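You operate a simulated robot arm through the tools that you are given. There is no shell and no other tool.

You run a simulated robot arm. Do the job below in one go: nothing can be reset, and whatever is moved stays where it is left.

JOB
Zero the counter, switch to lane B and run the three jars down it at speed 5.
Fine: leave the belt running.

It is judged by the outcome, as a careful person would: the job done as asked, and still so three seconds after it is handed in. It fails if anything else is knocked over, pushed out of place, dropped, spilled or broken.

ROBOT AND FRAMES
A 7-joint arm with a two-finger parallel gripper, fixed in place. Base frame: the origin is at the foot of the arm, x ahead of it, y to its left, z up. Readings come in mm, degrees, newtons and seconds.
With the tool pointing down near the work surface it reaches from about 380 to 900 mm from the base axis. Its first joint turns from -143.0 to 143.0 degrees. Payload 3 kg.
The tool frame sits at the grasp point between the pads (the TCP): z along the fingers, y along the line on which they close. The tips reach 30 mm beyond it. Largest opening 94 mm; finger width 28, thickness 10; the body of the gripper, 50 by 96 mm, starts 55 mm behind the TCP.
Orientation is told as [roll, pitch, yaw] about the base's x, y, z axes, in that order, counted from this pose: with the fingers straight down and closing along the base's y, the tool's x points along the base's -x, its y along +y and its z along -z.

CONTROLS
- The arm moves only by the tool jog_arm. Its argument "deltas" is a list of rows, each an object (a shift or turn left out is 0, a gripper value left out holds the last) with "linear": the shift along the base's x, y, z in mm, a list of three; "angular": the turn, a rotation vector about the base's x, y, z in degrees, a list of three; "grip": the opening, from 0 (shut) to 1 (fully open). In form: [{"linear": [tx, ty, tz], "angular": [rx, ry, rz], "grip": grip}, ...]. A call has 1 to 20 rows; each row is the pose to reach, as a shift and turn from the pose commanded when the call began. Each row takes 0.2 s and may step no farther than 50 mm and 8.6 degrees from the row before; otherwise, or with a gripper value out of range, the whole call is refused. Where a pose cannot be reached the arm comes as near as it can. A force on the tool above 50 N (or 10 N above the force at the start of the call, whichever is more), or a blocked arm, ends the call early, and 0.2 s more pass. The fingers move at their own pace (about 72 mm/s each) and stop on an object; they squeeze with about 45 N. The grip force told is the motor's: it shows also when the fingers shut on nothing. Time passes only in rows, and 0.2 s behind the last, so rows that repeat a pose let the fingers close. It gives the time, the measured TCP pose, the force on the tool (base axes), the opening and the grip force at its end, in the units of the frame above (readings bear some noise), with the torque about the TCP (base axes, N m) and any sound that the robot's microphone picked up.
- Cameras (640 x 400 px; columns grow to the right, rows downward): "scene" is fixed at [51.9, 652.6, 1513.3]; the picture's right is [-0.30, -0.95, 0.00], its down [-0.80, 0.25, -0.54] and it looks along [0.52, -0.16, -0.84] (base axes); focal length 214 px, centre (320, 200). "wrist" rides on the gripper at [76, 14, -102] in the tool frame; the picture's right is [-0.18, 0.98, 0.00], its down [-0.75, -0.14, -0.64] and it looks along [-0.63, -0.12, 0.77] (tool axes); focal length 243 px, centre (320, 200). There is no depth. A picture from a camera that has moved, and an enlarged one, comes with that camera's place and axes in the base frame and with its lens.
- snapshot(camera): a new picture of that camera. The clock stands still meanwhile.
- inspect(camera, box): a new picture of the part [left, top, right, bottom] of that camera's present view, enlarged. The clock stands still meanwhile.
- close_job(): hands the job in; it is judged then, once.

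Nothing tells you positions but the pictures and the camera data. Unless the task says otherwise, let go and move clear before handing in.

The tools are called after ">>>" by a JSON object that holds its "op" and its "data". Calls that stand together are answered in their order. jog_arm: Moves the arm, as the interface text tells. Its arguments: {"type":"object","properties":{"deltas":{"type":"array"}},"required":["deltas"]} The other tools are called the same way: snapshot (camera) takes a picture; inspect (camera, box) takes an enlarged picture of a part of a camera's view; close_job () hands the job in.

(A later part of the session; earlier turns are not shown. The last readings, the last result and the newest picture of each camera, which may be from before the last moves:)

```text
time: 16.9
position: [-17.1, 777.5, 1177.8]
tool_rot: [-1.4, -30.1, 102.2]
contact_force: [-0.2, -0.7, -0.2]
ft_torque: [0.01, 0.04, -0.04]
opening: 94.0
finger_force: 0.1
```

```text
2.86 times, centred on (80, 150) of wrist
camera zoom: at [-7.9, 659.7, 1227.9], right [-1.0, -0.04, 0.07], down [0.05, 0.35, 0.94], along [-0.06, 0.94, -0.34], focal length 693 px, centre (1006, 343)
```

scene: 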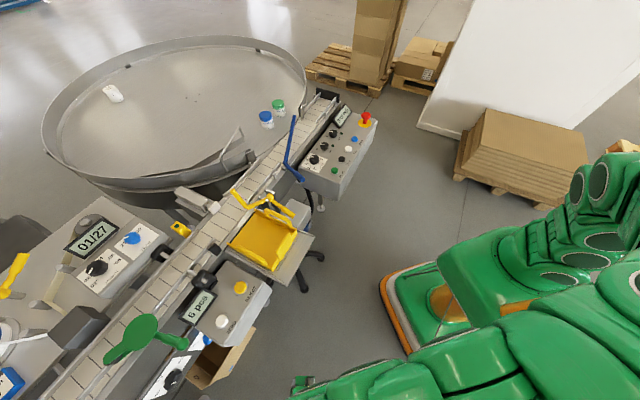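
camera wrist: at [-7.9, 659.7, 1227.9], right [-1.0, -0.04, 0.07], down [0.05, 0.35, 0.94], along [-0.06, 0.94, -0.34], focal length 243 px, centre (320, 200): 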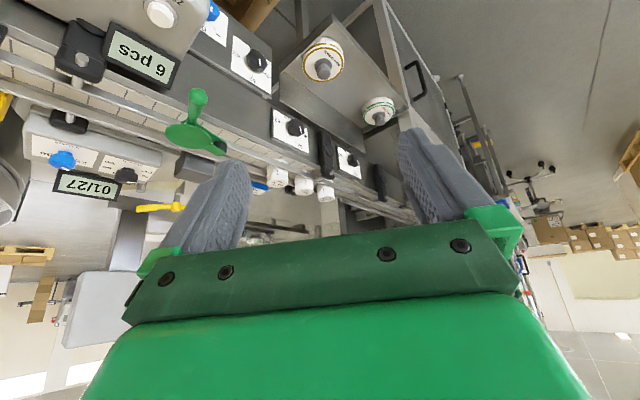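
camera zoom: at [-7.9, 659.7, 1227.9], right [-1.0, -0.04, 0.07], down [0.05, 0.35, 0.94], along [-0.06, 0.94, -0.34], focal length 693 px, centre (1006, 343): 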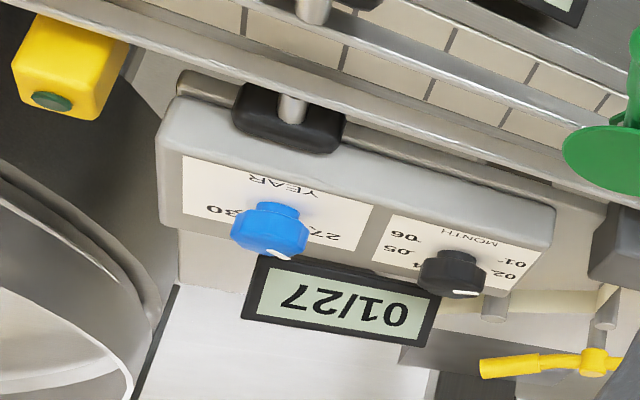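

The three white jars stand on the belt just before the rails' next section, leading into the cabinet. If those are the jars to run, the lane switch must be further downstream, so I'll look there.

>>> {"op": "jog_arm", "data": {"deltas": [{"linear": [-45, 0, 0]}, {"linear": [-90, -3, 0]}, {"linear": [-135, -8, 0]}, {"linear": [-180, -15, 0]}, {"linear": [-225, -25, 0], "angular": [0, 0, 4]}, {"linear": [-268, -40, 0], "angular": [0, 0, 8]}, {"linear": [-310, -58, 0], "angular": [0, 0, 12]}, {"linear": [-350, -80, 0], "angular": [0, 0, 16]}, {"linear": [-390, -105, 0], "angular": [0, 0, 20]}, {"linear": [-428, -132, 0], "angular": [0, 0, 24]}]}}

>>> {"op": "snapshot", "data": {"camera": "wrist"}}

>>> {"op": "inspect", "data": {"camera": "wrist", "box": [220, 50, 440, 220]}}

>>> {"op": "snapshot", "data": {"camera": "scene"}}

```text
time: 19.1
position: [-442.4, 647.3, 1179.9]
tool_rot: [-1.2, -30.2, 125.8]
contact_force: [-0.3, 0.4, 0.6]
ft_torque: [-0.01, 0.02, 0.01]
opening: 93.7
finger_force: 0.0
```

```text
taken
camera wrist: at [-387.2, 543.3, 1230.2], right [-0.9, -0.44, 0.08], down [-0.09, 0.34, 0.94], along [-0.44, 0.83, -0.34], focal length 243 px, centre (320, 200)
```

wrist: 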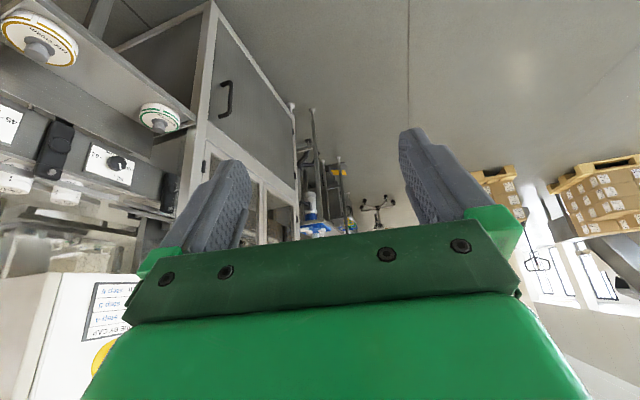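

```text
2.35 times, centred on (330, 135) of wrist
camera zoom: at [-387.2, 543.3, 1230.2], right [-0.9, -0.44, 0.08], down [-0.09, 0.34, 0.94], along [-0.44, 0.83, -0.34], focal length 571 px, centre (296, 353)
```

zoom: 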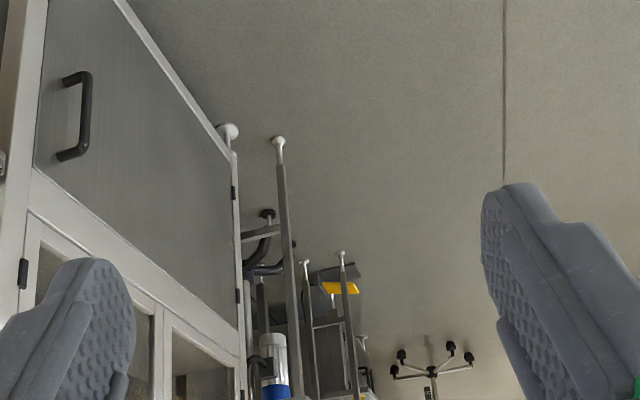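

```text
taken
```

scene: 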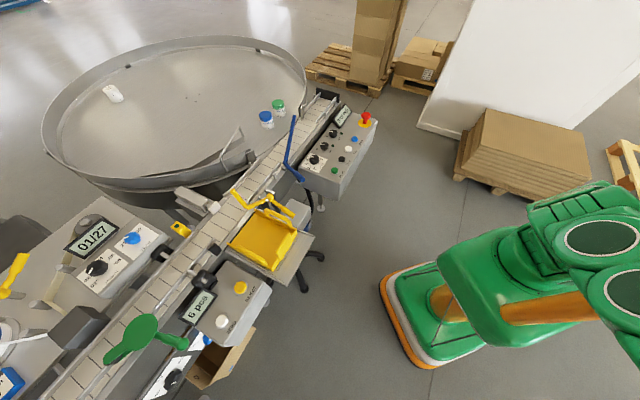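

A white sign panel has come into view at lower left. I'll read it.

>>> {"op": "inspect", "data": {"camera": "wrist", "box": [60, 260, 150, 350]}}

>>> {"op": "inspect", "data": {"camera": "wrist", "box": [0, 100, 220, 290]}}

```text
4.44 times, centred on (105, 305) of wrist
camera zoom: at [-387.2, 543.3, 1230.2], right [-0.9, -0.44, 0.08], down [-0.09, 0.34, 0.94], along [-0.44, 0.83, -0.34], focal length 1078 px, centre (1276, -267)
```

zoom: 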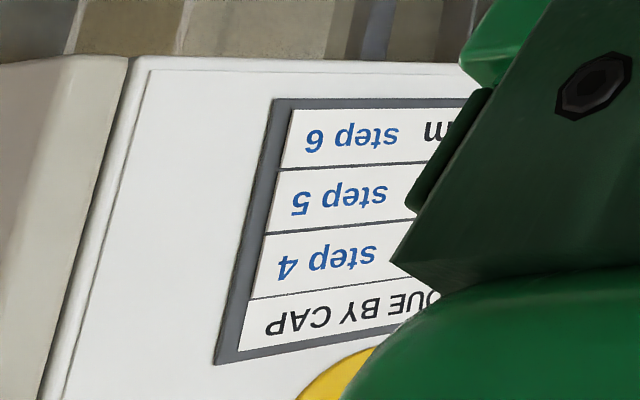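

```text
2.11 times, centred on (110, 195) of wrist
camera zoom: at [-387.2, 543.3, 1230.2], right [-0.9, -0.44, 0.08], down [-0.09, 0.34, 0.94], along [-0.44, 0.83, -0.34], focal length 511 px, centre (762, 210)
```

zoom: 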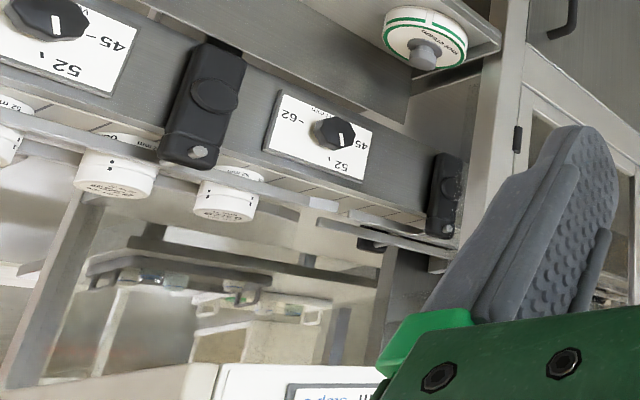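

The sign is a capper torque chart, unrelated. Triangulation suggests the flow runs from the cabinet toward the turntable: the yellow rod is a raised stop, and the blue rod is a horizontal diverter currently steering onto the turntable, so it is the likely lane switch. I'll return along the known path and look closely at it.

>>> {"op": "jog_arm", "data": {"deltas": [{"linear": [38, 27, 0], "angular": [0, 0, -4]}, {"linear": [78, 52, 0], "angular": [0, 0, -8]}, {"linear": [118, 74, 0], "angular": [0, 0, -12]}, {"linear": [160, 92, 0], "angular": [0, 0, -16]}, {"linear": [203, 107, 0], "angular": [0, 0, -20]}, {"linear": [248, 117, 0], "angular": [0, 0, -24]}, {"linear": [293, 124, 0], "angular": [0, 0, -28]}, {"linear": [338, 129, 0], "angular": [0, 0, -32]}, {"linear": [383, 125, 0], "angular": [0, 0, -36]}, {"linear": [428, 110, 0], "angular": [0, 0, -40]}, {"linear": [470, 90, 0], "angular": [0, 0, -44]}, {"linear": [512, 70, 0], "angular": [0, 0, -48]}, {"linear": [552, 48, 0], "angular": [0, 0, -52]}, {"linear": [592, 24, 0], "angular": [0, 0, -56]}, {"linear": [632, 0, 0], "angular": [0, 0, -60]}, {"linear": [670, -28, 0], "angular": [0, 0, -64]}, {"linear": [705, -60, 0], "angular": [0, 0, -68]}, {"linear": [735, -95, 0], "angular": [0, 0, -72]}]}}

>>> {"op": "snapshot", "data": {"camera": "wrist"}}

```text
time: 23.1
position: [318.5, 558.5, 1072.4]
tool_rot: [-0.3, -19.3, 52.4]
contact_force: [-0.5, 0.3, 0.6]
ft_torque: [-0.03, -0.04, 0.0]
opening: 94.1
finger_force: 0.1
stopped in row 18: the arm was blocked; the commanded pose is now the measured one
```

```text
taken
camera wrist: at [242.6, 483.2, 1142.4], right [-0.67, 0.74, 0.06], down [0.41, 0.31, 0.86], along [0.62, 0.6, -0.51], focal length 243 px, centre (320, 200)
```

wrist: 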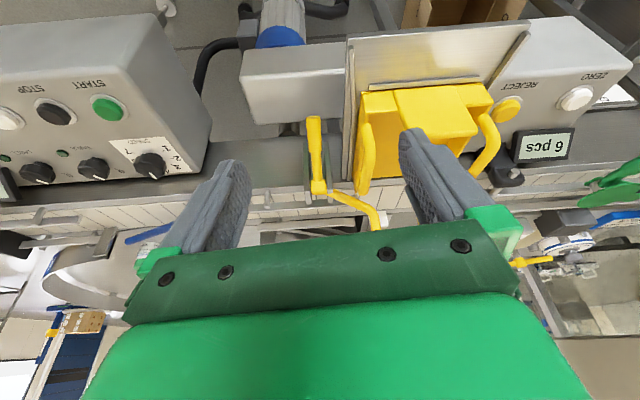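

It was again stopped without contact force, probably near a wrist limit when tilted at short radius. I'll straighten the tool while rising, then move toward the blue lever.

>>> {"op": "jog_arm", "data": {"deltas": [{"linear": [0, 0, 25], "angular": [-2.5, 2, 0]}, {"linear": [0, -10, 50], "angular": [-5, 4, 0]}, {"linear": [0, -20, 75], "angular": [-7.5, 6, 0]}, {"linear": [10, -40, 90], "angular": [-10, 8, 0]}, {"linear": [30, -70, 100], "angular": [-12, 9, -3]}, {"linear": [60, -95, 100], "angular": [-12, 9, -6]}, {"linear": [90, -115, 100], "angular": [-12, 9, -9]}]}}

>>> {"op": "snapshot", "data": {"camera": "wrist"}}

>>> {"op": "inspect", "data": {"camera": "wrist", "box": [220, 80, 420, 240]}}

>>> {"op": "inspect", "data": {"camera": "wrist", "box": [0, 60, 240, 260]}}

```text
time: 24.7
position: [407.2, 444.0, 1173.0]
tool_rot: [-1.8, -4.6, 43.7]
contact_force: [-0.5, 0.3, -0.4]
ft_torque: [0.0, -0.02, -0.01]
opening: 93.8
finger_force: 0.0
```

```text
taken
camera wrist: at [335.1, 398.2, 1267.4], right [-0.54, 0.84, -0.02], down [0.59, 0.4, 0.7], along [0.6, 0.37, -0.71], focal length 243 px, centre (320, 200)
```

wrist: 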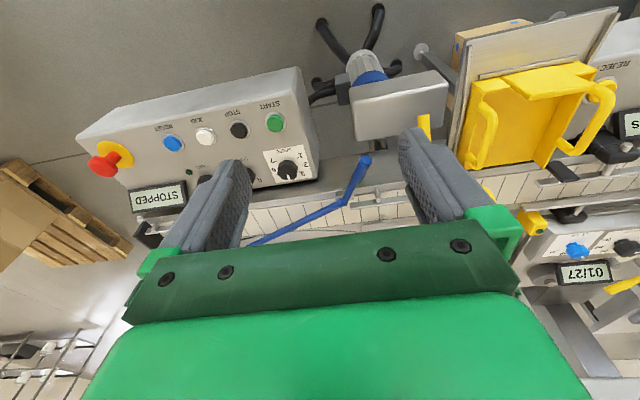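

```text
2.50 times, centred on (320, 160) of wrist
camera zoom: at [335.1, 398.2, 1267.4], right [-0.54, 0.84, -0.02], down [0.59, 0.4, 0.7], along [0.6, 0.37, -0.71], focal length 606 px, centre (320, 300)
```

zoom: 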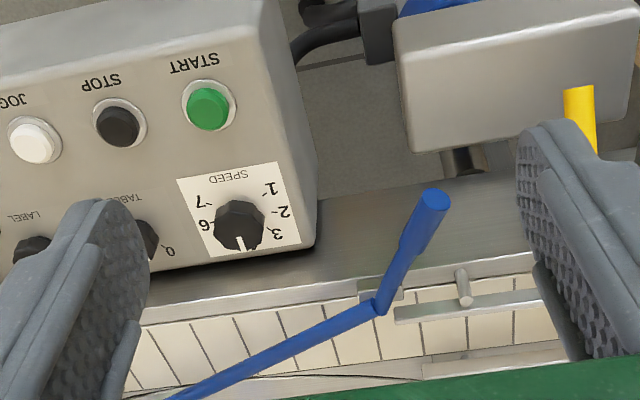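

```text
2.00 times, centred on (120, 160) of wrist
camera zoom: at [335.1, 398.2, 1267.4], right [-0.54, 0.84, -0.02], down [0.59, 0.4, 0.7], along [0.6, 0.37, -0.71], focal length 485 px, centre (720, 280)
```

zoom: 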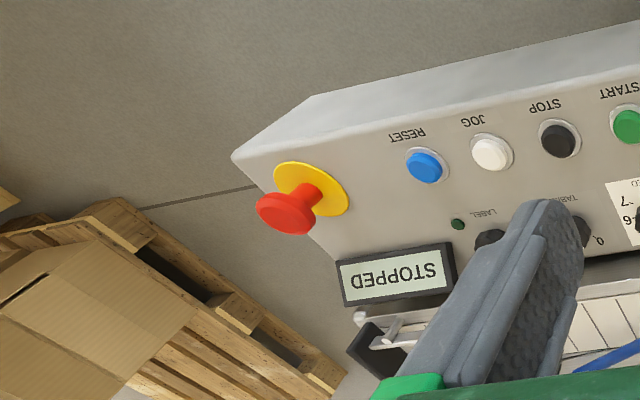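

The blue lever is clearly a diverter pivoted at the near rail. I'll look for A/B letters around its tip and the belt end, from a pose further along.

>>> {"op": "inspect", "data": {"camera": "wrist", "box": [110, 170, 200, 260]}}

>>> {"op": "inspect", "data": {"camera": "wrist", "box": [300, 130, 440, 240]}}

>>> {"op": "jog_arm", "data": {"deltas": [{"linear": [30, -30, 10], "angular": [0, 0, -5]}, {"linear": [60, -60, 20], "angular": [0, 0, -10]}, {"linear": [90, -90, 30], "angular": [0, 0, -15]}, {"linear": [120, -120, 30], "angular": [2, -4, -20]}, {"linear": [150, -140, 30], "angular": [4, -8, -20]}, {"linear": [180, -150, 30], "angular": [5, -12, -20]}]}}

>>> {"op": "snapshot", "data": {"camera": "wrist"}}

```text
4.44 times, centred on (155, 215) of wrist
camera zoom: at [335.1, 398.2, 1267.4], right [-0.54, 0.84, -0.02], down [0.59, 0.4, 0.7], along [0.6, 0.37, -0.71], focal length 1078 px, centre (1053, 133)
```

zoom: 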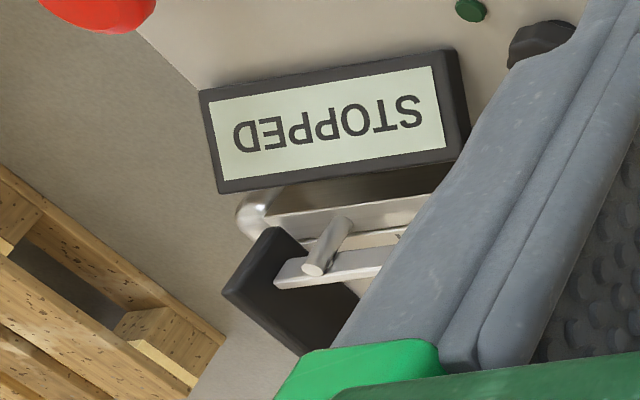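

```text
3.64 times, centred on (370, 185) of wrist
camera zoom: at [335.1, 398.2, 1267.4], right [-0.54, 0.84, -0.02], down [0.59, 0.4, 0.7], along [0.6, 0.37, -0.71], focal length 882 px, centre (138, 254)
```

zoom: 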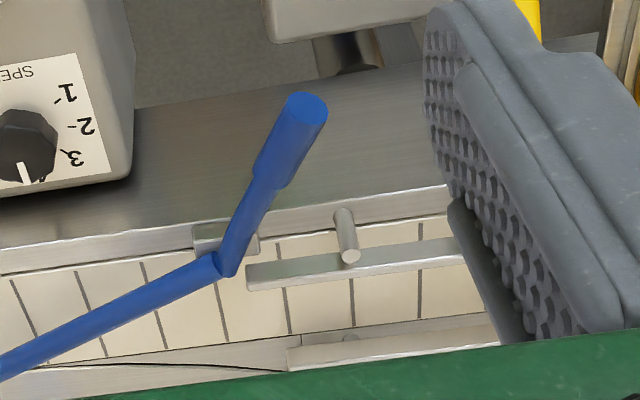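

```text
time: 26.1
position: [588.5, 294.5, 1200.5]
tool_rot: [-4.3, -17.4, 24.1]
contact_force: [0.0, -0.3, 0.4]
ft_torque: [0.05, 0.03, 0.0]
opening: 93.7
finger_force: 0.1
```

```text
taken
camera wrist: at [485.5, 271.2, 1273.7], right [-0.22, 0.98, -0.02], down [0.52, 0.13, 0.85], along [0.83, 0.18, -0.53], focal length 243 px, centre (320, 200)
```

wrist: 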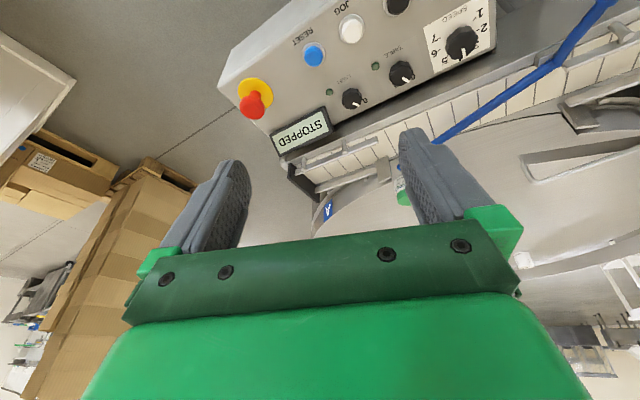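

A blue "A" sign has appeared on the turntable rim. I'll zoom in on it and its surroundings.

>>> {"op": "inspect", "data": {"camera": "wrist", "box": [290, 170, 370, 240]}}

>>> {"op": "inspect", "data": {"camera": "wrist", "box": [260, 100, 430, 230]}}

>>> {"op": "inspect", "data": {"camera": "wrist", "box": [430, 0, 640, 180]}}

>>> {"op": "inspect", "data": {"camera": "wrist", "box": [290, 0, 510, 170]}}

```text
5.71 times, centred on (330, 205) of wrist
camera zoom: at [485.5, 271.2, 1273.7], right [-0.22, 0.98, -0.02], down [0.52, 0.13, 0.85], along [0.83, 0.18, -0.53], focal length 1386 px, centre (263, 171)
```

zoom: 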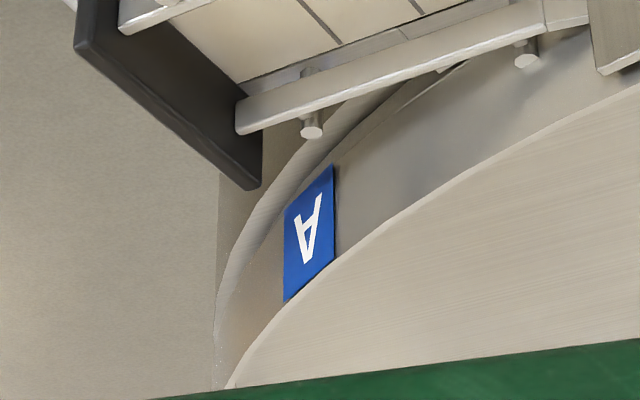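

```text
3.08 times, centred on (345, 165) of wrist
camera zoom: at [485.5, 271.2, 1273.7], right [-0.22, 0.98, -0.02], down [0.52, 0.13, 0.85], along [0.83, 0.18, -0.53], focal length 746 px, centre (243, 308)
```

zoom: 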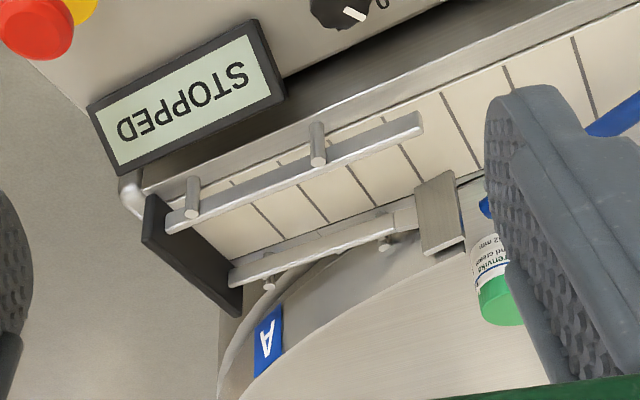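

```text
2.22 times, centred on (535, 90) of wrist
camera zoom: at [485.5, 271.2, 1273.7], right [-0.22, 0.98, -0.02], down [0.52, 0.13, 0.85], along [0.83, 0.18, -0.53], focal length 539 px, centre (-158, 444)
```

zoom: 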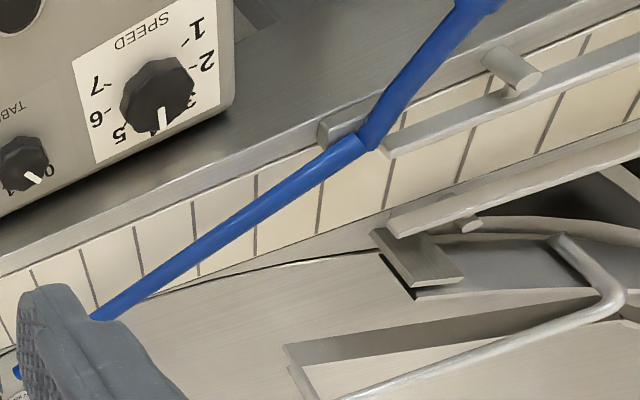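

```text
2.35 times, centred on (400, 85) of wrist
camera zoom: at [485.5, 271.2, 1273.7], right [-0.22, 0.98, -0.02], down [0.52, 0.13, 0.85], along [0.83, 0.18, -0.53], focal length 571 px, centre (132, 471)
```

zoom: 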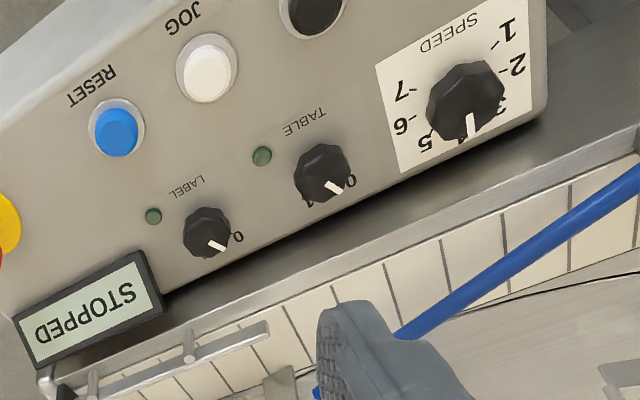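

"A" marks the turntable lane that the blue rod currently feeds. Now I need to find "B", probably the straight belt end, so I'll view that end from more angles.

>>> {"op": "jog_arm", "data": {"deltas": [{"linear": [25, -25, 0], "angular": [0, 0, 6]}, {"linear": [50, -50, 0], "angular": [0, 0, 12]}, {"linear": [75, -75, 0], "angular": [0, 0, 18]}, {"linear": [100, -100, 0], "angular": [0, 0, 24]}, {"linear": [120, -120, 0], "angular": [0, 0, 30]}]}}

>>> {"op": "snapshot", "data": {"camera": "wrist"}}

>>> {"op": "snapshot", "data": {"camera": "scene"}}

```text
time: 27.3
position: [706.5, 173.6, 1202.6]
tool_rot: [-4.3, -17.3, 54.3]
contact_force: [-0.9, 0.6, -0.1]
ft_torque: [-0.03, -0.02, 0.0]
opening: 94.2
finger_force: 0.0
```

```text
taken
camera wrist: at [629.6, 102.3, 1276.5], right [-0.68, 0.73, -0.02], down [0.38, 0.37, 0.84], along [0.63, 0.57, -0.53], focal length 243 px, centre (320, 200)
```

wrist: 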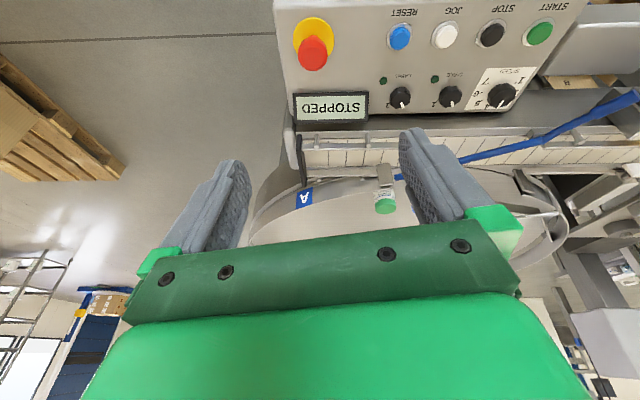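

```text
taken
```

scene: 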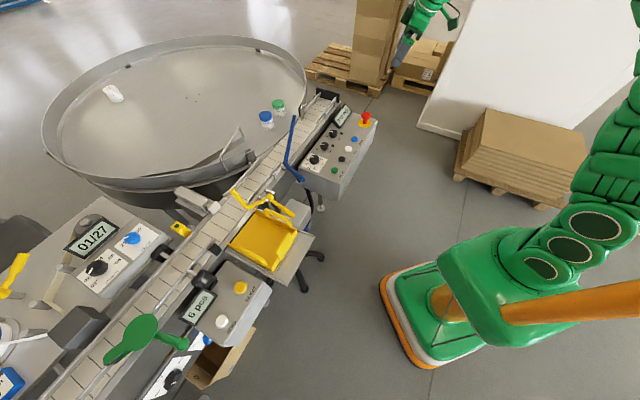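

I'll zoom in on the belt end, the sign and the item at the right edge.

>>> {"op": "inspect", "data": {"camera": "wrist", "box": [270, 120, 420, 230]}}

>>> {"op": "inspect", "data": {"camera": "wrist", "box": [500, 40, 640, 160]}}

>>> {"op": "inspect", "data": {"camera": "wrist", "box": [440, 120, 640, 260]}}

```text
3.64 times, centred on (345, 175) of wrist
camera zoom: at [629.6, 102.3, 1276.5], right [-0.68, 0.73, -0.02], down [0.38, 0.37, 0.84], along [0.63, 0.57, -0.53], focal length 882 px, centre (229, 291)
```

zoom: 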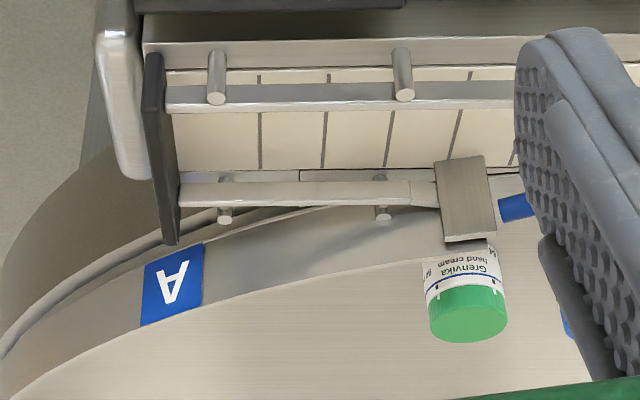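

```text
3.33 times, centred on (570, 100) of wrist
camera zoom: at [629.6, 102.3, 1276.5], right [-0.68, 0.73, -0.02], down [0.38, 0.37, 0.84], along [0.63, 0.57, -0.53], focal length 809 px, centre (-513, 533)
```

zoom: 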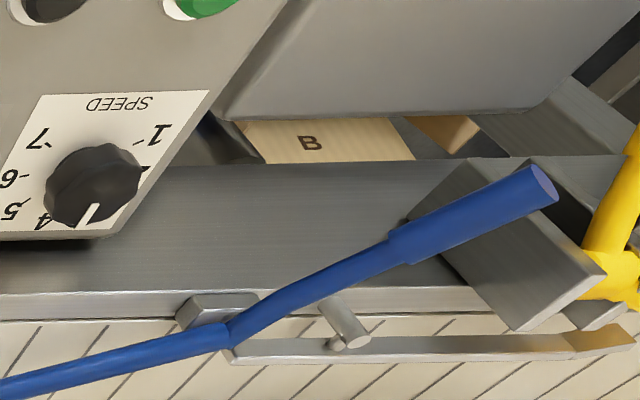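

```text
2.86 times, centred on (540, 190) of wrist
camera zoom: at [629.6, 102.3, 1276.5], right [-0.68, 0.73, -0.02], down [0.38, 0.37, 0.84], along [0.63, 0.57, -0.53], focal length 693 px, centre (-309, 229)
```

zoom: 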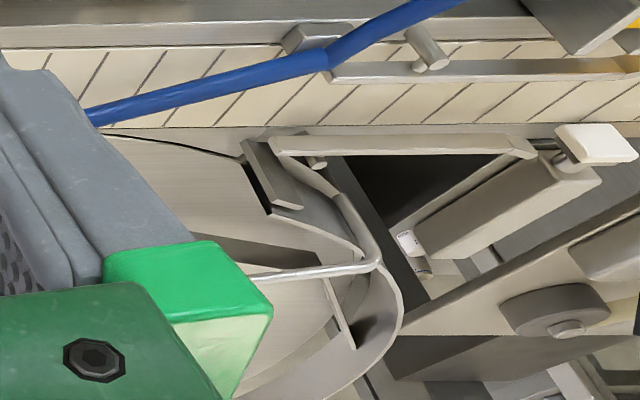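

The letters on the cardboard box flaps are just packaging. An end-of-line operator would see "A" on the rim; "B" may be on the outer face of the black end plate, so I'll move to look at that.

>>> {"op": "jog_arm", "data": {"deltas": [{"linear": [10, -40, 0], "angular": [0, 0, 2]}, {"linear": [20, -80, 0], "angular": [0, 0, 4]}, {"linear": [30, -120, 0], "angular": [0, 0, 6]}, {"linear": [40, -160, 0], "angular": [0, 0, 8]}, {"linear": [48, -200, 0], "angular": [0, 0, 10]}, {"linear": [50, -240, 0], "angular": [0, 0, 12]}]}}

>>> {"op": "snapshot", "data": {"camera": "wrist"}}

>>> {"op": "inspect", "data": {"camera": "wrist", "box": [250, 100, 430, 230]}}

```text
time: 28.7
position: [757.3, -68.2, 1204.2]
tool_rot: [-4.3, -17.4, 66.2]
contact_force: [0.2, -0.4, -0.4]
ft_torque: [0.02, 0.0, -0.02]
opening: 93.8
finger_force: 0.0
```

```text
taken
camera wrist: at [696.5, -153.3, 1276.6], right [-0.82, 0.58, -0.02], down [0.3, 0.44, 0.85], along [0.5, 0.69, -0.53], focal length 243 px, centre (320, 200)
```

wrist: 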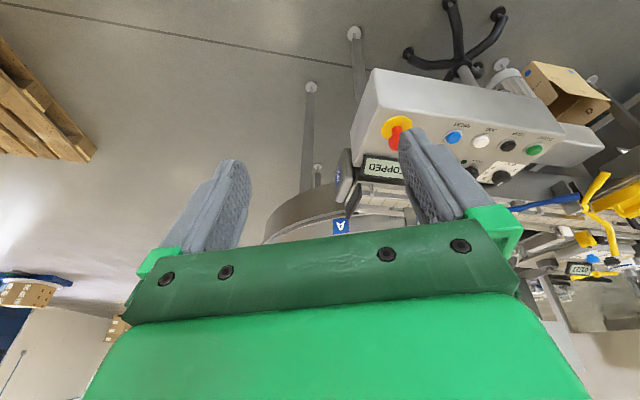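

```text
3.08 times, centred on (340, 165) of wrist
camera zoom: at [696.5, -153.3, 1276.6], right [-0.82, 0.58, -0.02], down [0.3, 0.44, 0.85], along [0.5, 0.69, -0.53], focal length 746 px, centre (258, 308)
```

zoom: 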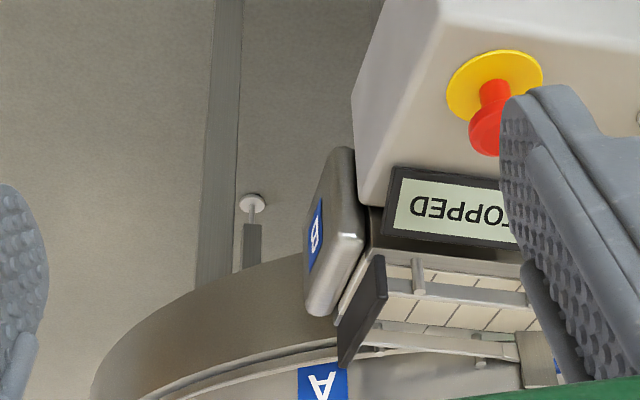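

Found it: "B" is on the belt's end face, so lane B is straight ahead and the blue rod has to swing parallel to the belt. My order is SPEED to 5, blue lever, ZERO, then START. I'll go above the speed knob (about (627, 499, 886)) with the tool upright.

>>> {"op": "jog_arm", "data": {"deltas": [{"linear": [-13, 42, -2], "angular": [-0.9, 1.2, -2.3]}, {"linear": [-26, 84, -4], "angular": [-1.9, 2.4, -4.6]}, {"linear": [-39, 126, -10], "angular": [-2.8, 3.6, -6.9]}, {"linear": [-52, 168, -20], "angular": [-3.8, 4.9, -9.2]}, {"linear": [-65, 210, -30], "angular": [-4.7, 6.1, -11.5]}, {"linear": [-78, 252, -40], "angular": [-5.6, 7.3, -13.7]}, {"linear": [-91, 294, -55], "angular": [-6.6, 8.5, -16]}, {"linear": [-105, 336, -70], "angular": [-7.5, 9.7, -18.3]}, {"linear": [-119, 378, -80], "angular": [-8.5, 10.9, -20.6]}, {"linear": [-132, 420, -90], "angular": [-9.4, 12.2, -22.9]}, {"linear": [-145, 462, -95], "angular": [-10.3, 13.4, -25.2]}, {"linear": [-157, 500, -100], "angular": [-11.3, 14.6, -27.5]}]}}

>>> {"op": "snapshot", "data": {"camera": "wrist"}}

>>> {"op": "inspect", "data": {"camera": "wrist", "box": [220, 60, 420, 220]}}

```text
time: 31.3
position: [601.4, 435.0, 1101.7]
tool_rot: [0.3, 0.4, 37.7]
contact_force: [0.2, 0.3, 0.7]
ft_torque: [0.02, 0.02, 0.0]
opening: 93.8
finger_force: 0.2
```

```text
taken
camera wrist: at [533.4, 398.6, 1204.1], right [-0.46, 0.89, 0.0], down [0.69, 0.35, 0.64], along [0.57, 0.29, -0.77], focal length 243 px, centre (320, 200)
```

wrist: 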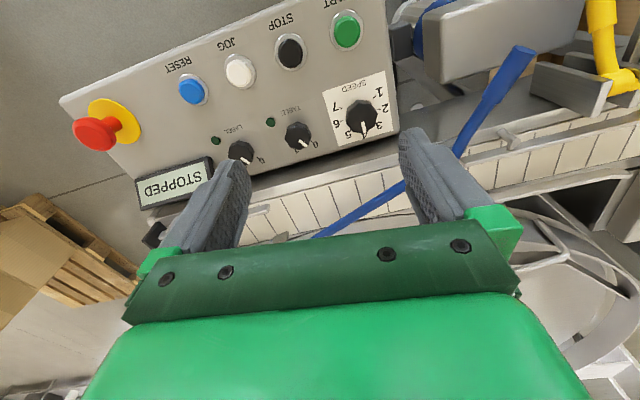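

```text
2.50 times, centred on (320, 140) of wrist
camera zoom: at [533.4, 398.6, 1204.1], right [-0.46, 0.89, 0.0], down [0.69, 0.35, 0.64], along [0.57, 0.29, -0.77], focal length 606 px, centre (320, 350)
```

zoom: 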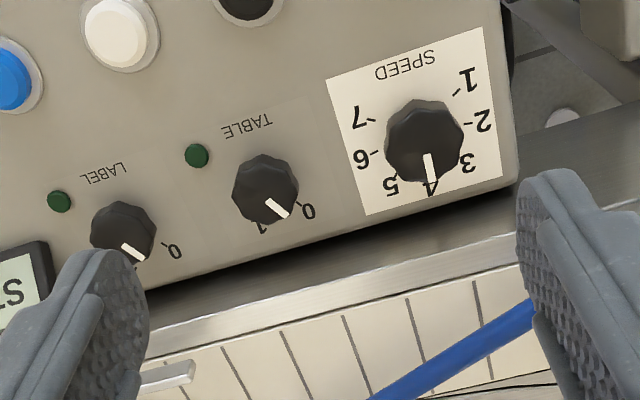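

The SPEED pointer is on 4; going to 5 is a clockwise turn seen from above. I'll come down over the knob and check alignment.

>>> {"op": "jog_arm", "data": {"deltas": [{"linear": [5, 25, -35], "grip": 0.8}, {"linear": [9, 45, -70], "grip": 0.8}, {"linear": [13, 67, -105], "grip": 0.8}, {"linear": [13, 67, -141], "grip": 0.8}]}}

>>> {"op": "snapshot", "data": {"camera": "wrist"}}

>>> {"op": "inspect", "data": {"camera": "wrist", "box": [220, 60, 420, 220]}}

>>> {"op": "snapshot", "data": {"camera": "scene"}}

```text
time: 32.3
position: [610.6, 501.4, 962.7]
tool_rot: [0.2, 0.6, 37.8]
contact_force: [0.4, 0.1, -0.5]
ft_torque: [0.01, 0.01, 0.04]
opening: 75.1
finger_force: 0.0
```

```text
taken
camera wrist: at [544.0, 465.8, 1065.3], right [-0.46, 0.89, 0.0], down [0.69, 0.35, 0.64], along [0.56, 0.29, -0.77], focal length 243 px, centre (320, 200)
```

wrist: 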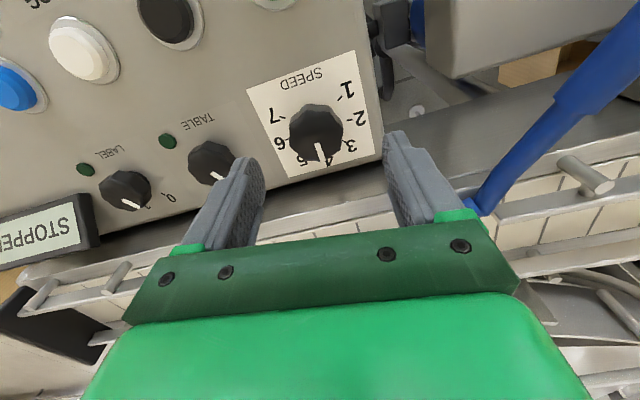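

```text
2.50 times, centred on (320, 140) of wrist
camera zoom: at [544.0, 465.8, 1065.3], right [-0.46, 0.89, 0.0], down [0.69, 0.35, 0.64], along [0.56, 0.29, -0.77], focal length 606 px, centre (320, 350)
```

zoom: 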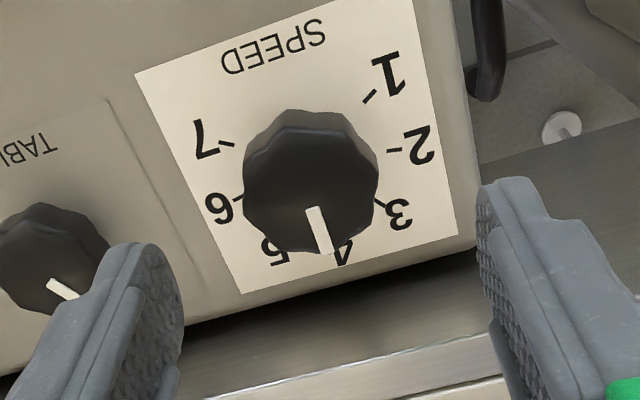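

```text
taken
```

scene: 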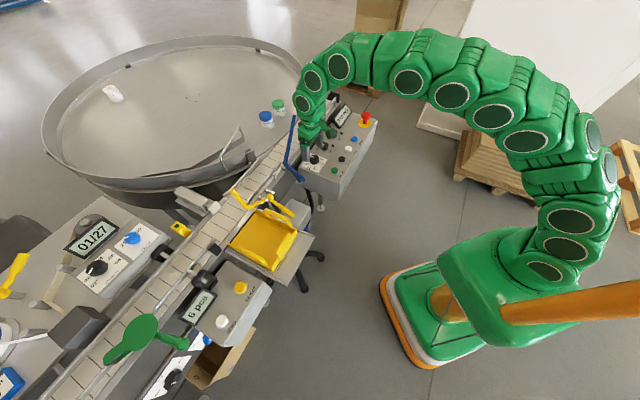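

The knob sits almost exactly between the fingers; tick spacing works out to about 40°. I'll descend around it and close.

>>> {"op": "jog_arm", "data": {"deltas": [{"linear": [3.5, 0, -20], "grip": 0.8}, {"linear": [3.5, 0, -40], "grip": 0.8}, {"linear": [3.5, 0, -50], "grip": 0.8}, {"linear": [3.5, 0, -57], "grip": 0.8}, {"linear": [3.5, 0, -57], "grip": 0.8}]}}

>>> {"op": "snapshot", "data": {"camera": "wrist"}}

>>> {"op": "inspect", "data": {"camera": "wrist", "box": [220, 60, 420, 220]}}

```text
time: 33.3
position: [616.6, 501.6, 915.4]
tool_rot: [0.1, 0.3, 37.7]
contact_force: [-1.7, -1.5, 6.4]
ft_torque: [-0.2, -0.12, -0.01]
opening: 74.9
finger_force: 0.0
stopped in row 4: the force on the tool passed its limit at 71 N (the readings are from after the stop); the commanded pose is now the measured one
```

```text
taken
camera wrist: at [548.7, 466.7, 1017.4], right [-0.46, 0.89, 0.0], down [0.69, 0.35, 0.64], along [0.57, 0.29, -0.77], focal length 243 px, centre (320, 200)
```

wrist: 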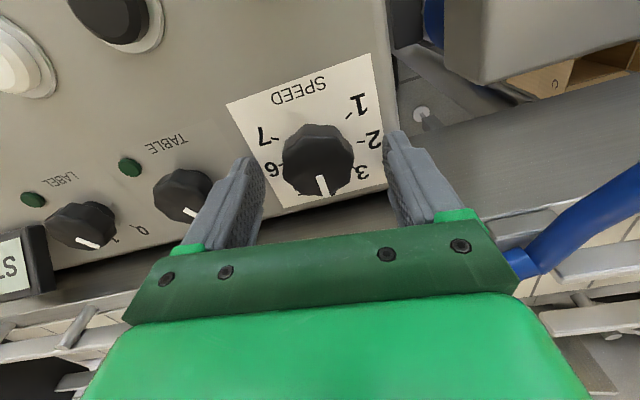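

```text
2.50 times, centred on (320, 140) of wrist
camera zoom: at [548.7, 466.7, 1017.4], right [-0.46, 0.89, 0.0], down [0.69, 0.35, 0.64], along [0.57, 0.29, -0.77], focal length 606 px, centre (320, 350)
```

zoom: 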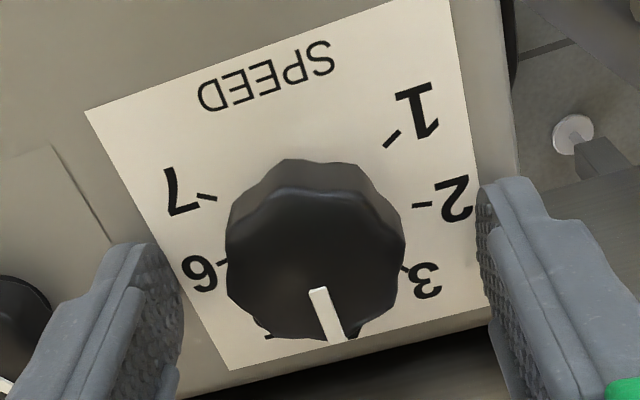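

The fingertips touched the panel lightly (its surface is at about z 885), so I'm low enough. I'll lift a few mm, shift about 5 mm toward the base to centre on the knob, and close gently.

>>> {"op": "jog_arm", "data": {"deltas": [{"linear": [0, 0, 4], "grip": 0.8}, {"linear": [-4.5, -3, 4], "grip": 0.8}, {"linear": [-4.5, -3, 4], "grip": 0.8}]}}

>>> {"op": "inspect", "data": {"camera": "wrist", "box": [220, 60, 420, 220]}}

```text
time: 34.1
position: [611.7, 499.4, 916.5]
tool_rot: [0.2, 0.2, 37.6]
contact_force: [-0.5, -0.7, -0.2]
ft_torque: [0.02, -0.01, -0.02]
opening: 75.5
finger_force: 0.0
```

```text
2.50 times, centred on (320, 140) of wrist
camera zoom: at [544.4, 463.7, 1019.7], right [-0.45, 0.89, 0.0], down [0.69, 0.35, 0.64], along [0.57, 0.29, -0.77], focal length 606 px, centre (320, 350)
```

zoom: 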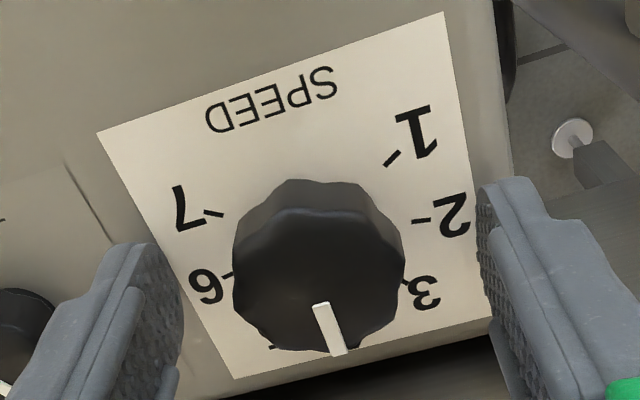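

Well centred. Closing on the knob now.

>>> {"op": "jog_arm", "data": {"deltas": [{"grip": 0.3}, {"grip": 0.3}, {"grip": 0.3}, {"grip": 0.3}]}}

>>> {"op": "inspect", "data": {"camera": "wrist", "box": [220, 60, 420, 220]}}

```text
time: 35.1
position: [612.8, 499.8, 917.7]
tool_rot: [0.1, 0.3, 37.6]
contact_force: [0.9, -1.0, -1.0]
ft_torque: [-0.02, -0.07, 0.0]
opening: 37.6
finger_force: 45.1
```

```text
2.50 times, centred on (320, 140) of wrist
camera zoom: at [544.5, 463.7, 1019.9], right [-0.45, 0.89, 0.0], down [0.69, 0.35, 0.64], along [0.57, 0.29, -0.77], focal length 606 px, centre (320, 350)
```

zoom: 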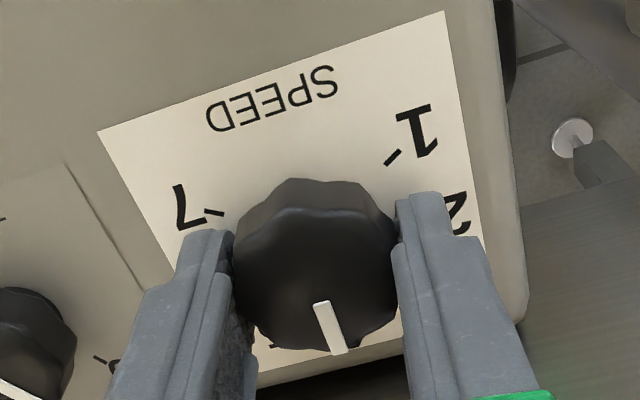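

The knob is held (37.6 mm). Turning it 40° clockwise.

>>> {"op": "jog_arm", "data": {"deltas": [{"angular": [0, 0, -6], "grip": 0.3}, {"angular": [0, 0, -12], "grip": 0.3}, {"angular": [0, 0, -18], "grip": 0.3}, {"angular": [0, 0, -24], "grip": 0.3}, {"angular": [0, 0, -30], "grip": 0.3}, {"angular": [0, 0, -36], "grip": 0.3}, {"angular": [0, 0, -40], "grip": 0.3}, {"angular": [0, 0, -40], "grip": 0.3}]}}

>>> {"op": "inspect", "data": {"camera": "wrist", "box": [220, 60, 420, 220]}}

>>> {"op": "inspect", "data": {"camera": "scene", "box": [290, 100, 370, 190]}}

```text
time: 36.9
position: [613.7, 497.8, 918.0]
tool_rot: [-0.1, 0.3, -2.5]
contact_force: [15.7, -42.2, -8.4]
ft_torque: [-0.8, 0.32, 0.08]
opening: 37.1
finger_force: 44.8
```

```text
2.50 times, centred on (320, 140) of wrist
camera zoom: at [538.7, 514.4, 1020.0], right [0.23, 0.97, 0.0], down [0.75, -0.17, 0.64], along [0.62, -0.14, -0.77], focal length 606 px, centre (320, 350)
```

zoom: 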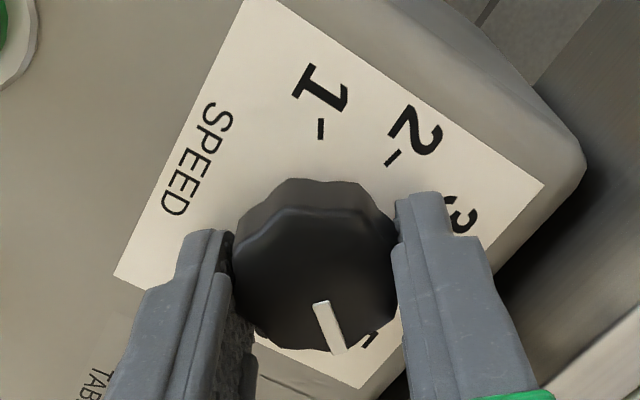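

```text
4.44 times, centred on (330, 145) of scene
camera zoom: at [51.9, 652.6, 1513.3], right [-0.3, -0.95, 0.0], down [-0.8, 0.25, -0.54], along [0.52, -0.16, -0.84], focal length 953 px, centre (276, 444)
```

zoom: 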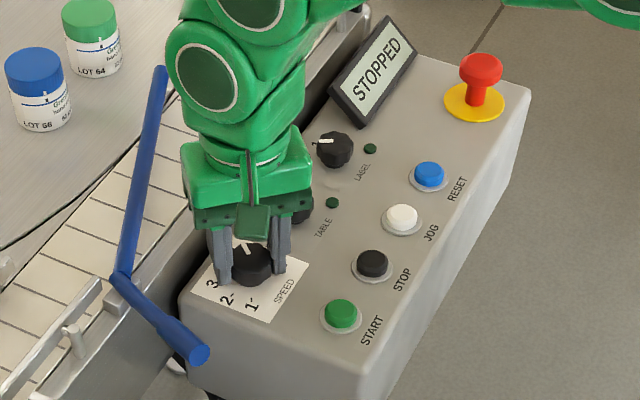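

The knob followed the gripper. I'll release, rise a little and read the pointer.

>>> {"op": "jog_arm", "data": {"deltas": [{"grip": 0.8}, {"grip": 0.8}, {"linear": [0, 0, 15], "grip": 0.8}, {"linear": [0, 0, 45], "grip": 0.8}, {"linear": [-10, -10, 80], "grip": 0.8}, {"linear": [-20, -20, 110], "angular": [0, 0, 8], "grip": 0.8}, {"linear": [-20, -20, 130], "angular": [0, 0, 16], "grip": 0.8}, {"linear": [-20, -20, 140], "angular": [0, 0, 24], "grip": 0.8}]}}

>>> {"op": "snapshot", "data": {"camera": "wrist"}}

>>> {"op": "inspect", "data": {"camera": "wrist", "box": [260, 70, 400, 190]}}

```text
time: 38.7
position: [593.8, 478.3, 1059.3]
tool_rot: [0.2, 0.2, 21.8]
contact_force: [0.6, -0.4, -0.4]
ft_torque: [0.03, 0.01, 0.0]
opening: 75.3
finger_force: 0.2
```

```text
taken
camera wrist: at [518.4, 463.6, 1161.3], right [-0.19, 0.98, 0.0], down [0.76, 0.15, 0.64], along [0.63, 0.12, -0.77], focal length 243 px, centre (320, 200)
```

wrist: 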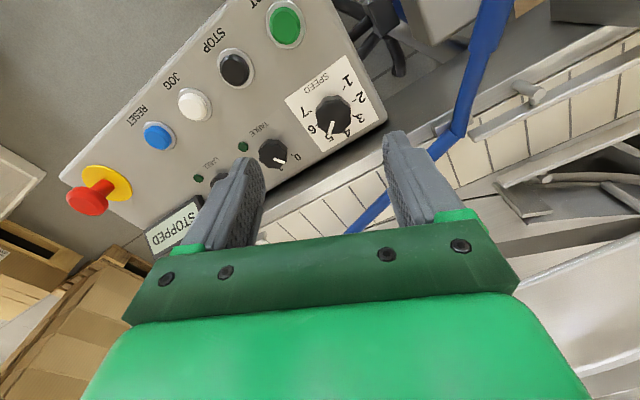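

```text
3.33 times, centred on (330, 130) of wrist
camera zoom: at [518.4, 463.6, 1161.3], right [-0.19, 0.98, 0.0], down [0.76, 0.15, 0.64], along [0.63, 0.12, -0.77], focal length 809 px, centre (287, 433)
```

zoom: 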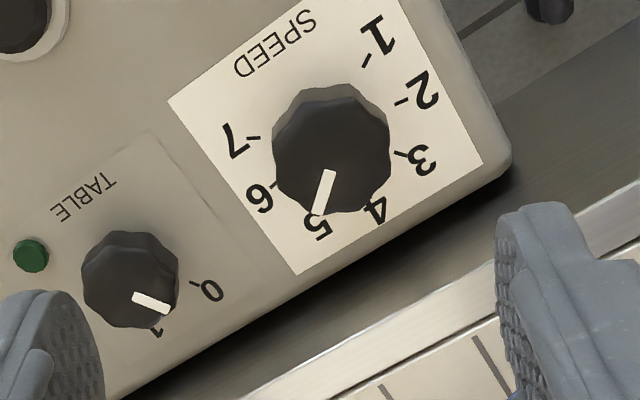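

The pointer reads about 5. I'll enlarge further to check that it is on the mark rather than slightly past it.

>>> {"op": "inspect", "data": {"camera": "wrist", "box": [305, 85, 365, 150]}}

>>> {"op": "inspect", "data": {"camera": "scene", "box": [300, 140, 340, 180]}}

```text
6.15 times, centred on (335, 118) of wrist
camera zoom: at [518.4, 463.6, 1161.3], right [-0.19, 0.98, 0.0], down [0.76, 0.15, 0.64], along [0.63, 0.12, -0.77], focal length 1493 px, centre (228, 708)
```

zoom: 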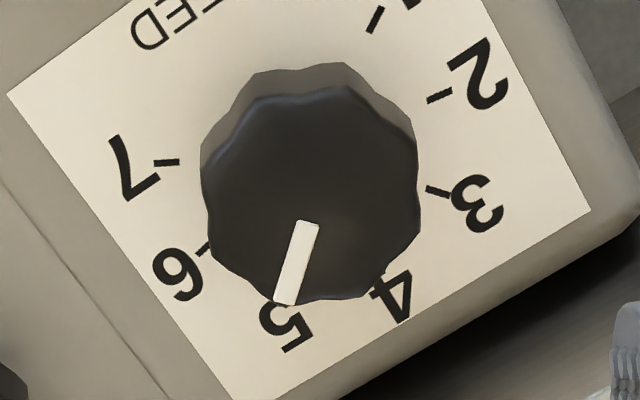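

```text
10.00 times, centred on (320, 160) of scene
camera zoom: at [51.9, 652.6, 1513.3], right [-0.3, -0.95, 0.0], down [-0.8, 0.25, -0.54], along [0.52, -0.16, -0.84], focal length 2145 px, centre (320, 600)
```

zoom: 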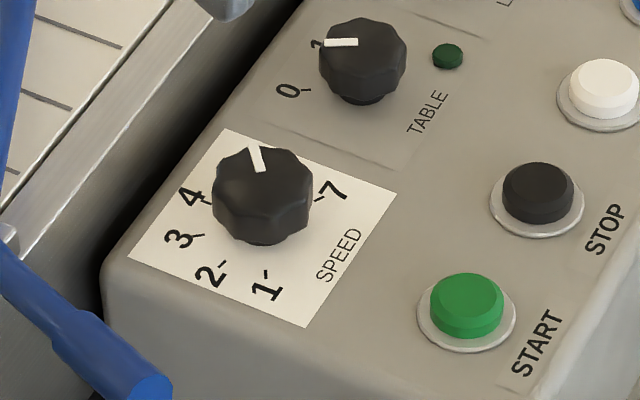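

SPEED looks on 5. I want to be sure the TABLE selector wasn't nudged, so I'll take the same enlargement as at the start to compare.

>>> {"op": "inspect", "data": {"camera": "scene", "box": [280, 80, 400, 210]}}

>>> {"op": "inspect", "data": {"camera": "wrist", "box": [240, 125, 300, 185]}}

>>> {"op": "inspect", "data": {"camera": "scene", "box": [315, 110, 355, 155]}}

```text
3.08 times, centred on (340, 145) of scene
camera zoom: at [51.9, 652.6, 1513.3], right [-0.3, -0.95, 0.0], down [-0.8, 0.25, -0.54], along [0.52, -0.16, -0.84], focal length 660 px, centre (258, 369)
```

zoom: 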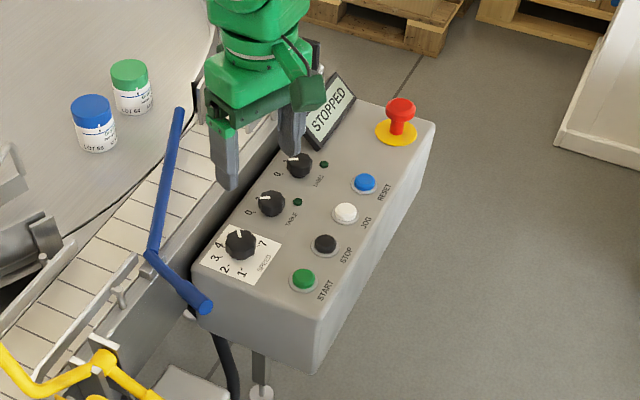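

```text
6.67 times, centred on (270, 155) of wrist
camera zoom: at [518.4, 463.6, 1161.3], right [-0.19, 0.98, 0.0], down [0.76, 0.15, 0.64], along [0.63, 0.12, -0.77], focal length 1618 px, centre (653, 500)
```

zoom: 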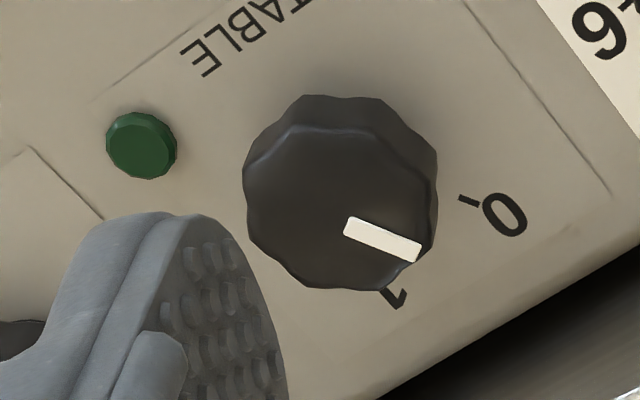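

```text
8.89 times, centred on (335, 132) of scene
camera zoom: at [51.9, 652.6, 1513.3], right [-0.3, -0.95, 0.0], down [-0.8, 0.25, -0.54], along [0.52, -0.16, -0.84], focal length 1906 px, centre (187, 800)
```

zoom: 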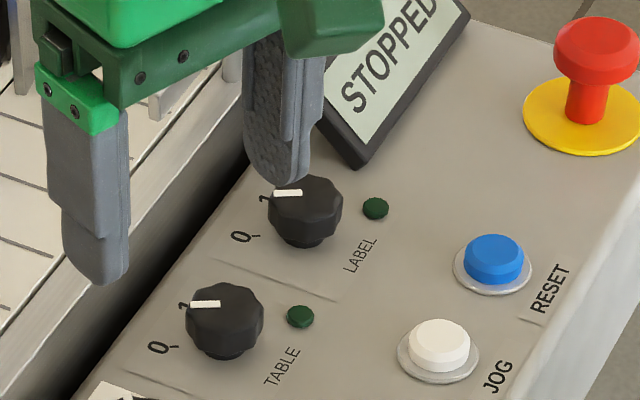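

SPEED is on 5 and both selectors are untouched. Next is the blue lever: I'll close the gripper, come down beside its handle on the robot side, and push it toward +y about the pivot near (590, 607).

>>> {"op": "jog_arm", "data": {"deltas": [{"linear": [-30, 15, 0], "grip": 0}, {"linear": [-55, 35, 0], "grip": 0}, {"linear": [-76, 52, 0], "grip": 0}, {"linear": [-76, 52, -40], "grip": 0}, {"linear": [-76, 52, -70], "grip": 0}]}}

>>> {"op": "snapshot", "data": {"camera": "wrist"}}

>>> {"op": "inspect", "data": {"camera": "scene", "box": [220, 90, 360, 220]}}

```text
time: 39.9
position: [514.9, 531.6, 988.5]
tool_rot: [0.1, 0.3, 21.6]
contact_force: [-0.2, -0.7, -0.1]
ft_torque: [0.0, 0.01, 0.01]
opening: 0.0
finger_force: 33.6
```

```text
taken
camera wrist: at [440.5, 516.2, 1091.3], right [-0.19, 0.98, 0.0], down [0.76, 0.15, 0.64], along [0.63, 0.12, -0.77], focal length 243 px, centre (320, 200)
```

wrist: 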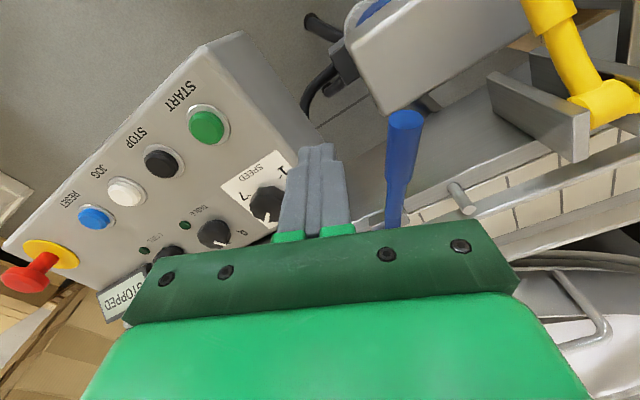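

```text
3.08 times, centred on (290, 155) of scene
camera zoom: at [51.9, 652.6, 1513.3], right [-0.3, -0.95, 0.0], down [-0.8, 0.25, -0.54], along [0.52, -0.16, -0.84], focal length 660 px, centre (412, 338)
```

zoom: 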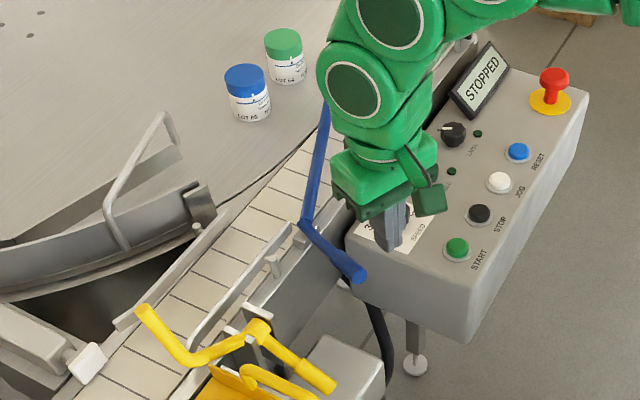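

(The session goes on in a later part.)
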